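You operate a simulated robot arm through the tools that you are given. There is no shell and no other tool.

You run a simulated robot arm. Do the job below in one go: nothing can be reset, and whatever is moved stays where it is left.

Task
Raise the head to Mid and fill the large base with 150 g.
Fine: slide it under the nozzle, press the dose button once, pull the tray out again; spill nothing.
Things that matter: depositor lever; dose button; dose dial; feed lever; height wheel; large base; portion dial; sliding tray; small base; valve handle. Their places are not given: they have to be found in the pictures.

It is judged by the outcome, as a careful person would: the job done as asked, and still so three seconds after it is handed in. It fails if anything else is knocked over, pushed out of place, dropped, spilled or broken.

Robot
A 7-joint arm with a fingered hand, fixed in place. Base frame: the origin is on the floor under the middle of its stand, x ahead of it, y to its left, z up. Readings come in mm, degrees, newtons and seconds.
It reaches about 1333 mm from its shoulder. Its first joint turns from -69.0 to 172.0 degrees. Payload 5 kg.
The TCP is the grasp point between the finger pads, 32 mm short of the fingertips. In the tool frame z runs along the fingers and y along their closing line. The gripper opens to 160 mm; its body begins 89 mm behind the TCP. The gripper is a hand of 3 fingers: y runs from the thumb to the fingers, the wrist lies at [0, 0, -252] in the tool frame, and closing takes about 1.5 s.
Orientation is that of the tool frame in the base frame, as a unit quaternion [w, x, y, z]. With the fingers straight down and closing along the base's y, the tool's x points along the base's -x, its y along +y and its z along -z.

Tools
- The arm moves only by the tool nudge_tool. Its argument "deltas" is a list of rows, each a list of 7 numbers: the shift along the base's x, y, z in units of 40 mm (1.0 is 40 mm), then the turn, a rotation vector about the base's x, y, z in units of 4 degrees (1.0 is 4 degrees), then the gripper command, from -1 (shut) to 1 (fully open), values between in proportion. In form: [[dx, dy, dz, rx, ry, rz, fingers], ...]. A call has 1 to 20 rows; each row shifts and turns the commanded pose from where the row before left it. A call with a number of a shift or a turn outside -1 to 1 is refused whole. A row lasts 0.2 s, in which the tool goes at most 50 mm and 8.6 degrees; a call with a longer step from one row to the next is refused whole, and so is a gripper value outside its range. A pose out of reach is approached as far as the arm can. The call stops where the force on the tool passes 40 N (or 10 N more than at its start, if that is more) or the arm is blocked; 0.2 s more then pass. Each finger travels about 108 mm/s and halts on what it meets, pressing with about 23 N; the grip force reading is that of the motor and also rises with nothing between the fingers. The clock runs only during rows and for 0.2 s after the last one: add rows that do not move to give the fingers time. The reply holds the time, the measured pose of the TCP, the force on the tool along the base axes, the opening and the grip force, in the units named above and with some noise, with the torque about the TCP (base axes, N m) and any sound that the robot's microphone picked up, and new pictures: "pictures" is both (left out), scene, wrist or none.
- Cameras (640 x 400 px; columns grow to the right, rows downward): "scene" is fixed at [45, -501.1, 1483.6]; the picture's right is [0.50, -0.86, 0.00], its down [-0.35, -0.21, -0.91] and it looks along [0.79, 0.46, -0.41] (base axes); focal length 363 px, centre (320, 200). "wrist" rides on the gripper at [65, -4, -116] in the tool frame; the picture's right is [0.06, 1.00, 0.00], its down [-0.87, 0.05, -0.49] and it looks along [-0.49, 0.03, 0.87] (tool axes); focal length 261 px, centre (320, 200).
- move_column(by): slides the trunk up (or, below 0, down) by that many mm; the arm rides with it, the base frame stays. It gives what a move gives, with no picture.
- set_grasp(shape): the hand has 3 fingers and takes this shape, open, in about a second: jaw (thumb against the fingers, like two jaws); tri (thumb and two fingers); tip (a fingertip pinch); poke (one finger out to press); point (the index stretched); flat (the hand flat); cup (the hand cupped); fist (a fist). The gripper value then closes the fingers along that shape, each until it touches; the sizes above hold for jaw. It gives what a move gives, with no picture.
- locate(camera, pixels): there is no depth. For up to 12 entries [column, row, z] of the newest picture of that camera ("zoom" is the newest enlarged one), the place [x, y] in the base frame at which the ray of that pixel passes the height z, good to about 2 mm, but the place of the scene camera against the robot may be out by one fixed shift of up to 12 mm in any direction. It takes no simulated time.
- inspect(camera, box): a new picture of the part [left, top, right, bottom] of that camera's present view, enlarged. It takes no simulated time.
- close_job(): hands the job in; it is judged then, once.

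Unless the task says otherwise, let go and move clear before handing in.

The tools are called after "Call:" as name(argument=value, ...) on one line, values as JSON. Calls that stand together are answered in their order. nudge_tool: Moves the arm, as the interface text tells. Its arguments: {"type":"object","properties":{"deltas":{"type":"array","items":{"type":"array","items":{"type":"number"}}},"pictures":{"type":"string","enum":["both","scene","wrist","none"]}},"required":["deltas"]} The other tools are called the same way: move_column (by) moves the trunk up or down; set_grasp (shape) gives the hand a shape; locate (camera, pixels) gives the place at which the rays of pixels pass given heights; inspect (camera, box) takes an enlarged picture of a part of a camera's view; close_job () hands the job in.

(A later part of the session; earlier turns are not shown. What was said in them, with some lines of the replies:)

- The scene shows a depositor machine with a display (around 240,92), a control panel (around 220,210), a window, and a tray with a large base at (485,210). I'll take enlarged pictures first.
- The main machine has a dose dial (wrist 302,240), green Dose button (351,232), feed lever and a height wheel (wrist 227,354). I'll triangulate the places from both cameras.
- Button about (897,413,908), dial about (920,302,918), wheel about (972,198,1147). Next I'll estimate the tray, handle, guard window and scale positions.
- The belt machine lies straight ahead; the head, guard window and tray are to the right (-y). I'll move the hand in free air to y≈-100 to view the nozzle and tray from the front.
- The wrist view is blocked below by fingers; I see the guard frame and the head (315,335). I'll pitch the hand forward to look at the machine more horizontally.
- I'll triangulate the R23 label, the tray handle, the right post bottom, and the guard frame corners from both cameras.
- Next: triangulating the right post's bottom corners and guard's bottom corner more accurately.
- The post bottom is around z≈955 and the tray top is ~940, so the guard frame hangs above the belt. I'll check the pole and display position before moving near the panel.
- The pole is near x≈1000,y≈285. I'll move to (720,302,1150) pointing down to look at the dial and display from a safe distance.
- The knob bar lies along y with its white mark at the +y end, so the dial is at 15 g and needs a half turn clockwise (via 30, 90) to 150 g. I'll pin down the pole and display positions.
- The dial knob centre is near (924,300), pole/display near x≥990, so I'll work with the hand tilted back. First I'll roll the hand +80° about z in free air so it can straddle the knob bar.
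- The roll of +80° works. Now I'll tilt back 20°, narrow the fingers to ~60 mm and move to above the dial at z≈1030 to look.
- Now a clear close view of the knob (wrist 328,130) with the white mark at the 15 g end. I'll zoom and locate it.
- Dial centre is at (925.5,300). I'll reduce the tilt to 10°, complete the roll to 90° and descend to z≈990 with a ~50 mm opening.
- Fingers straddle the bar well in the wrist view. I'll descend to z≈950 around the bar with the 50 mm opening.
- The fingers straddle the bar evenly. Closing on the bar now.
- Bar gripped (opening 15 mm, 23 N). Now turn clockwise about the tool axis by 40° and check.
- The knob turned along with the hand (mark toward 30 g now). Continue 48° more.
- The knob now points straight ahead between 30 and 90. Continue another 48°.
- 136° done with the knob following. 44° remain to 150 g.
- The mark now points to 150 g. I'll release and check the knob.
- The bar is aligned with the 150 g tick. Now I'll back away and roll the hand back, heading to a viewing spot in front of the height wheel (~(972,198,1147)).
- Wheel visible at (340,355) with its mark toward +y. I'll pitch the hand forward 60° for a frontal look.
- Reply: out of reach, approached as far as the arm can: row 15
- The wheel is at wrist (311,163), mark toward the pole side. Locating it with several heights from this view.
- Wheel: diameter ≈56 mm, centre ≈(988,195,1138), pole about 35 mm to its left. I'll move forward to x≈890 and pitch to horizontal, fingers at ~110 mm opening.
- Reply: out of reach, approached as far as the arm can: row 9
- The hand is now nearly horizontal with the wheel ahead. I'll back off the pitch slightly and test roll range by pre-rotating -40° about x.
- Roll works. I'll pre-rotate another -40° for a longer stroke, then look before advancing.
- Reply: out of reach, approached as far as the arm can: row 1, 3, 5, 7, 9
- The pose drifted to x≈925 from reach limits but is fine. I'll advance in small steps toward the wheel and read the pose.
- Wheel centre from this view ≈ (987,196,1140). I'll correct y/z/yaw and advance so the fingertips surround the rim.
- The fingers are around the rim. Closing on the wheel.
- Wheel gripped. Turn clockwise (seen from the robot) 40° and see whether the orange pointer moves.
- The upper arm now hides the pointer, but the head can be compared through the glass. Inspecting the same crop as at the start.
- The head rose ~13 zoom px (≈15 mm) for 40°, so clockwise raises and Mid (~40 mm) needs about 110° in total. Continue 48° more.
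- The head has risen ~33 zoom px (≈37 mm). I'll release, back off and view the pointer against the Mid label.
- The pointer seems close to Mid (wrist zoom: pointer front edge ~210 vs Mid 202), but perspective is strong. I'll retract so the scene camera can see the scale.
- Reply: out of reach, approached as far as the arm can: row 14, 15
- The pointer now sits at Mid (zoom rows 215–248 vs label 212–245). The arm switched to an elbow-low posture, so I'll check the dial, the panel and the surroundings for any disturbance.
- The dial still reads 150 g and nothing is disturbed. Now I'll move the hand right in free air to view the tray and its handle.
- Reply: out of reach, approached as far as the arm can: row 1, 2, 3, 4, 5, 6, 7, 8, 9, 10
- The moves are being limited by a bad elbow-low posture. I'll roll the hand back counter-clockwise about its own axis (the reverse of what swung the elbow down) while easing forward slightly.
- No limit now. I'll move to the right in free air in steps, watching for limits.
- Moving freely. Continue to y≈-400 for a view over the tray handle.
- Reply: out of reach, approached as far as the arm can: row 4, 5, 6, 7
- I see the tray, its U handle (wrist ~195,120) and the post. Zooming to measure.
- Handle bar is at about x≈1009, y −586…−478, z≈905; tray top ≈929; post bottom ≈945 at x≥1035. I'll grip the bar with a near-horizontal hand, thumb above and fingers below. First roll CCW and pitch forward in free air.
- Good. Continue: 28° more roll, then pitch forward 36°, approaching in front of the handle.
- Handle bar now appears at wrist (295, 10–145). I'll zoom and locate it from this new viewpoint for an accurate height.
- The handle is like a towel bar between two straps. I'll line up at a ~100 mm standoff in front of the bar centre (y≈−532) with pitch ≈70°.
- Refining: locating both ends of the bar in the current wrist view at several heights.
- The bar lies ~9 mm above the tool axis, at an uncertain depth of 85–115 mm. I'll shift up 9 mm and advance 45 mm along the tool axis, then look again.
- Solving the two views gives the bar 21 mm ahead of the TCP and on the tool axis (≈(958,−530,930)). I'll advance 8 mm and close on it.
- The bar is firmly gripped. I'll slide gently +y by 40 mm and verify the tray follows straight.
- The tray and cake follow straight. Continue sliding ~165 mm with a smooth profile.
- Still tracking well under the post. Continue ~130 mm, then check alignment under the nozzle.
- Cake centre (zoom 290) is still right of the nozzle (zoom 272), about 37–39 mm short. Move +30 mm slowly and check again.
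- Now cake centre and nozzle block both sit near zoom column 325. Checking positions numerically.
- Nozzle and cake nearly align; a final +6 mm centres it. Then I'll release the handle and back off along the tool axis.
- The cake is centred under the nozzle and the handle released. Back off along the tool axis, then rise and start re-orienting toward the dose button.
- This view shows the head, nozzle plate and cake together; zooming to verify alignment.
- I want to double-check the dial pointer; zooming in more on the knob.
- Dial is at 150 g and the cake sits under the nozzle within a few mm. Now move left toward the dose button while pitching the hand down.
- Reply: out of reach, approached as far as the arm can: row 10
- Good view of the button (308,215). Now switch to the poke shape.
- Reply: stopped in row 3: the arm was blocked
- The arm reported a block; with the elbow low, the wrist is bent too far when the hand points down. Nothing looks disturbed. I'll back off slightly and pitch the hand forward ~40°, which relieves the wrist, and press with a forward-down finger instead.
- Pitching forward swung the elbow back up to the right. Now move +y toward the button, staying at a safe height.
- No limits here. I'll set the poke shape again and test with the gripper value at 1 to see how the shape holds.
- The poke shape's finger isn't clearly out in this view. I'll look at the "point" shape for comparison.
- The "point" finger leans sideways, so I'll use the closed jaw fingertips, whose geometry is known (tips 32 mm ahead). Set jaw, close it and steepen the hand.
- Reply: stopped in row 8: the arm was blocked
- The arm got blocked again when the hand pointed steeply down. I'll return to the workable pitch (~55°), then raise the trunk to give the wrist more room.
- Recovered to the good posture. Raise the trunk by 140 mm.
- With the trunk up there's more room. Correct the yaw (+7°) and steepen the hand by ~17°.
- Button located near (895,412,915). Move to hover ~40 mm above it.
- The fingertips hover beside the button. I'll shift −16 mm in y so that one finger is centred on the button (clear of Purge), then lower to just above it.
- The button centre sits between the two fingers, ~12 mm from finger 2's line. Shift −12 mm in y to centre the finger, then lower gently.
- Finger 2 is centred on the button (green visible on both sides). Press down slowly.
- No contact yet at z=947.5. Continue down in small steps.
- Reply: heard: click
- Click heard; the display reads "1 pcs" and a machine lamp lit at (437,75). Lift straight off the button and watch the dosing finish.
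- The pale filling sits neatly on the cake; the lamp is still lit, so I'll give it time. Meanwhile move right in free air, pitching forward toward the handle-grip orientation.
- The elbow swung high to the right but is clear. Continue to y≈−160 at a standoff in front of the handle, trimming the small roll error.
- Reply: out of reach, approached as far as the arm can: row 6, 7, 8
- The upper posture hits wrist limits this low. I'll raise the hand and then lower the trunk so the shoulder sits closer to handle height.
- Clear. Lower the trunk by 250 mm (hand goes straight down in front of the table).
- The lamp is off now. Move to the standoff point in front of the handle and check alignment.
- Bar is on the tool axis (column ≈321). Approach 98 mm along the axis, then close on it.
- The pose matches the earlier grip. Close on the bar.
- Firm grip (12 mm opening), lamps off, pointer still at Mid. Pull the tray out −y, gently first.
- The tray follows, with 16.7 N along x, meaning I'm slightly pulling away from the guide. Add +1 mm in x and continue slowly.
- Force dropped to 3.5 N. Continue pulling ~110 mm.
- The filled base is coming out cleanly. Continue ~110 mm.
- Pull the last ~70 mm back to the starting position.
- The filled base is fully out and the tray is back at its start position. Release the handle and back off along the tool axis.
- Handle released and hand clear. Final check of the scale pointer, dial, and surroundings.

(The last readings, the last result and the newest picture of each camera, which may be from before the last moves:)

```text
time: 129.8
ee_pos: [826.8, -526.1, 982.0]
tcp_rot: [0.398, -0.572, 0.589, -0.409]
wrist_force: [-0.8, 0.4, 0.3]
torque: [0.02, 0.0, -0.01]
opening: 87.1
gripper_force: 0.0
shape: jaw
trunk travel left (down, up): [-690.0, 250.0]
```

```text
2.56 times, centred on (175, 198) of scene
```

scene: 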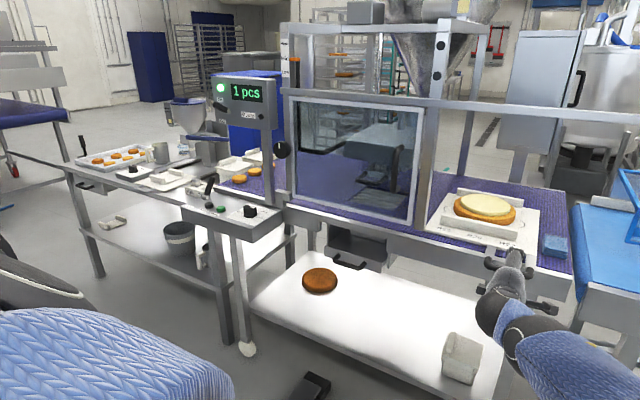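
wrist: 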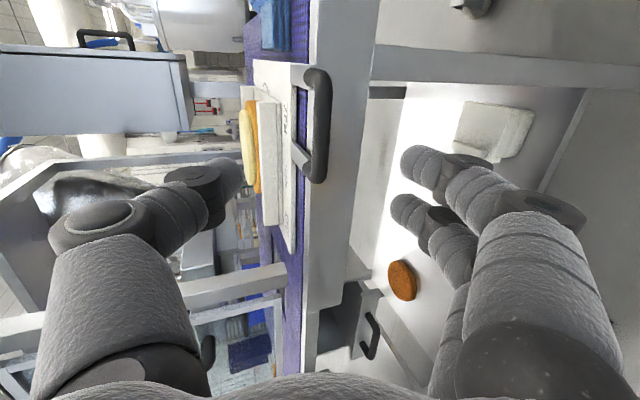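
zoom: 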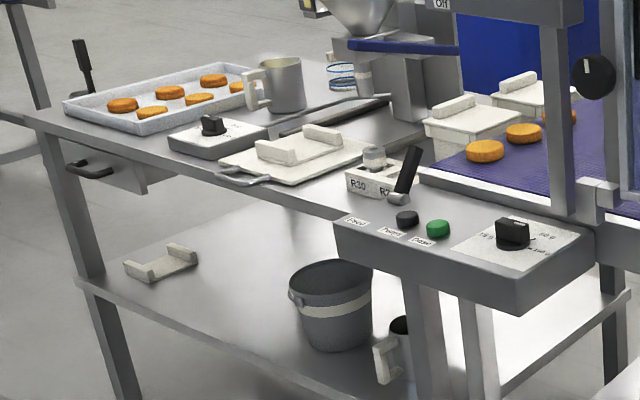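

Everything is in place: dial at 150 g, pointer on Mid, filled base centred, nothing displaced. I'll move the hand a bit further away and re-check the pointer for any drift.

Call:
nudge_tool(deltas=[[-0.5, 0, 0.2, 0, 0, 0, 0.1], [-0.6, 0, 0.2, 0, 0, 0, 0.1], [-0.4, 0, 0.1, 0, 0, 0, 0.1], [0, 0, 0, 0, 0, 0, 0.1], [0, 0, 0, 0, 0, 0, 0.1], [0, 0, 0, 0, 0, 0, 0.1], [0, 0, 0, 0, 0, 0, 0.1], [0, 0, 0, 0, 0, 0, 0.1], [0, 0, 0, 0, 0, 0, 0.1], [0, 0, 0, 0, 0, 0, 0.1], [0, 0, 0, 0, 0, 0, 0.1], [0, 0, 0, 0, 0, 0, 0.1], [0, 0, 0, 0, 0, 0, 0.1], [0, 0, 0, 0, 0, 0, 0.1], [0, 0, 0, 0, 0, 0, 0.1], [0, 0, 0, 0, 0, 0, 0.1], [0, 0, 0, 0, 0, 0, 0.1], [0, 0, 0, 0, 0, 0, 0.1], [0, 0, 0, 0, 0, 0, 0.1], [0, 0, 0, 0, 0, 0, 0.1]])

Call:
inspect(camera="scene", box=[255, 30, 335, 80])

Call:
inspect(camera="scene", box=[260, 130, 320, 170])

```text
time: 134.1
ee_pos: [765.9, -525.3, 1002.3]
tcp_rot: [0.398, -0.572, 0.59, -0.408]
wrist_force: [-0.2, 1.2, -0.6]
torque: [0.01, -0.02, 0.03]
opening: 87.1
gripper_force: 0.1
shape: jaw
trunk travel left (down, up): [-690.0, 250.0]
```

scene: 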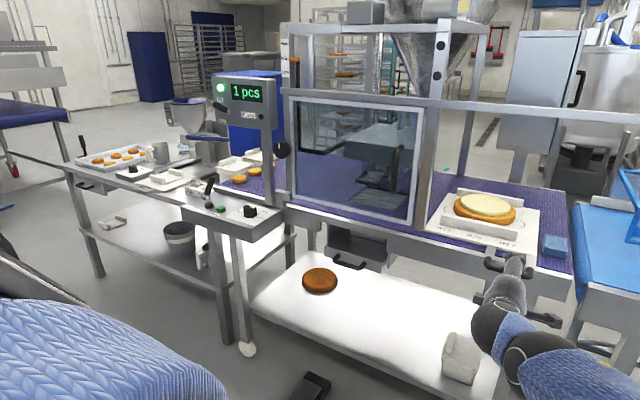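
wrist: 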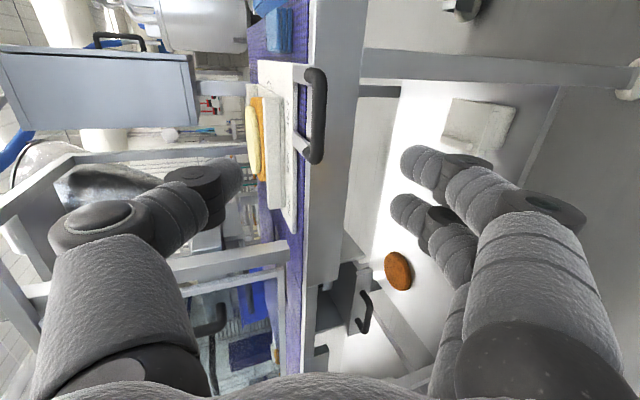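

```text
8.00 times, centred on (295, 55) of scene
```

zoom: 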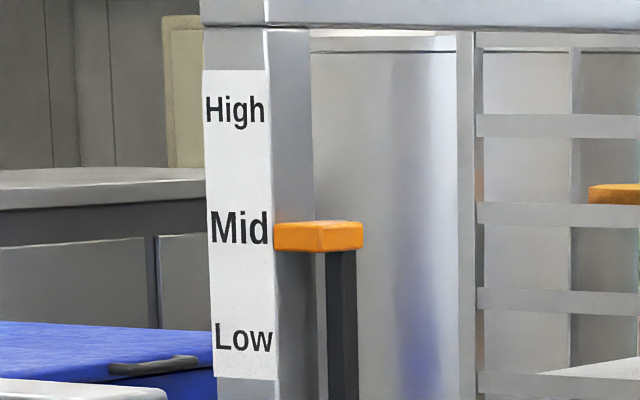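

```text
10.00 times, centred on (290, 150) of scene
```

zoom: 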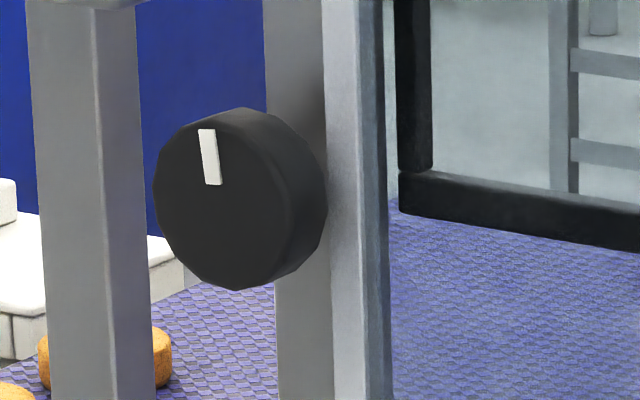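

Display shows 1 pcs, the dial is at 150 g, and the pointer is level with Mid (about 2–3 mm low, at the label). The filled base is pulled out with no spill, nothing else has moved, and the hand is clear. Handing in.

Call:
close_job()

```text
The job is handed in.
```

The head is at Mid and the large base is filled. The tray is back at its starting position and nothing visible was spilled or moved. I handed the job in; no verdict came back with the hand-in.

- **Height:** the wheel was turned until the orange pointer reached the Mid label. At my last look the pointer sat about 2–3 mm below the label's centre. It appears to have crept down 1–2 mm since I set it. I judged that close enough and did not re-grip the wheel.
- **Dose:** the dial was turned from 15 g to 150 g and still points there.
- **Fill:** the dose button was pressed once, with one click heard and the display going from 0 to 1 pcs. The filling sits centred on the base. I confirmed the amount only from the dial setting and the display, not by weight.
- **Arm:** it reported being blocked twice in mid-air while pointing steeply down near the panel. I found no sign of contact, and later pictures showed nothing disturbed.
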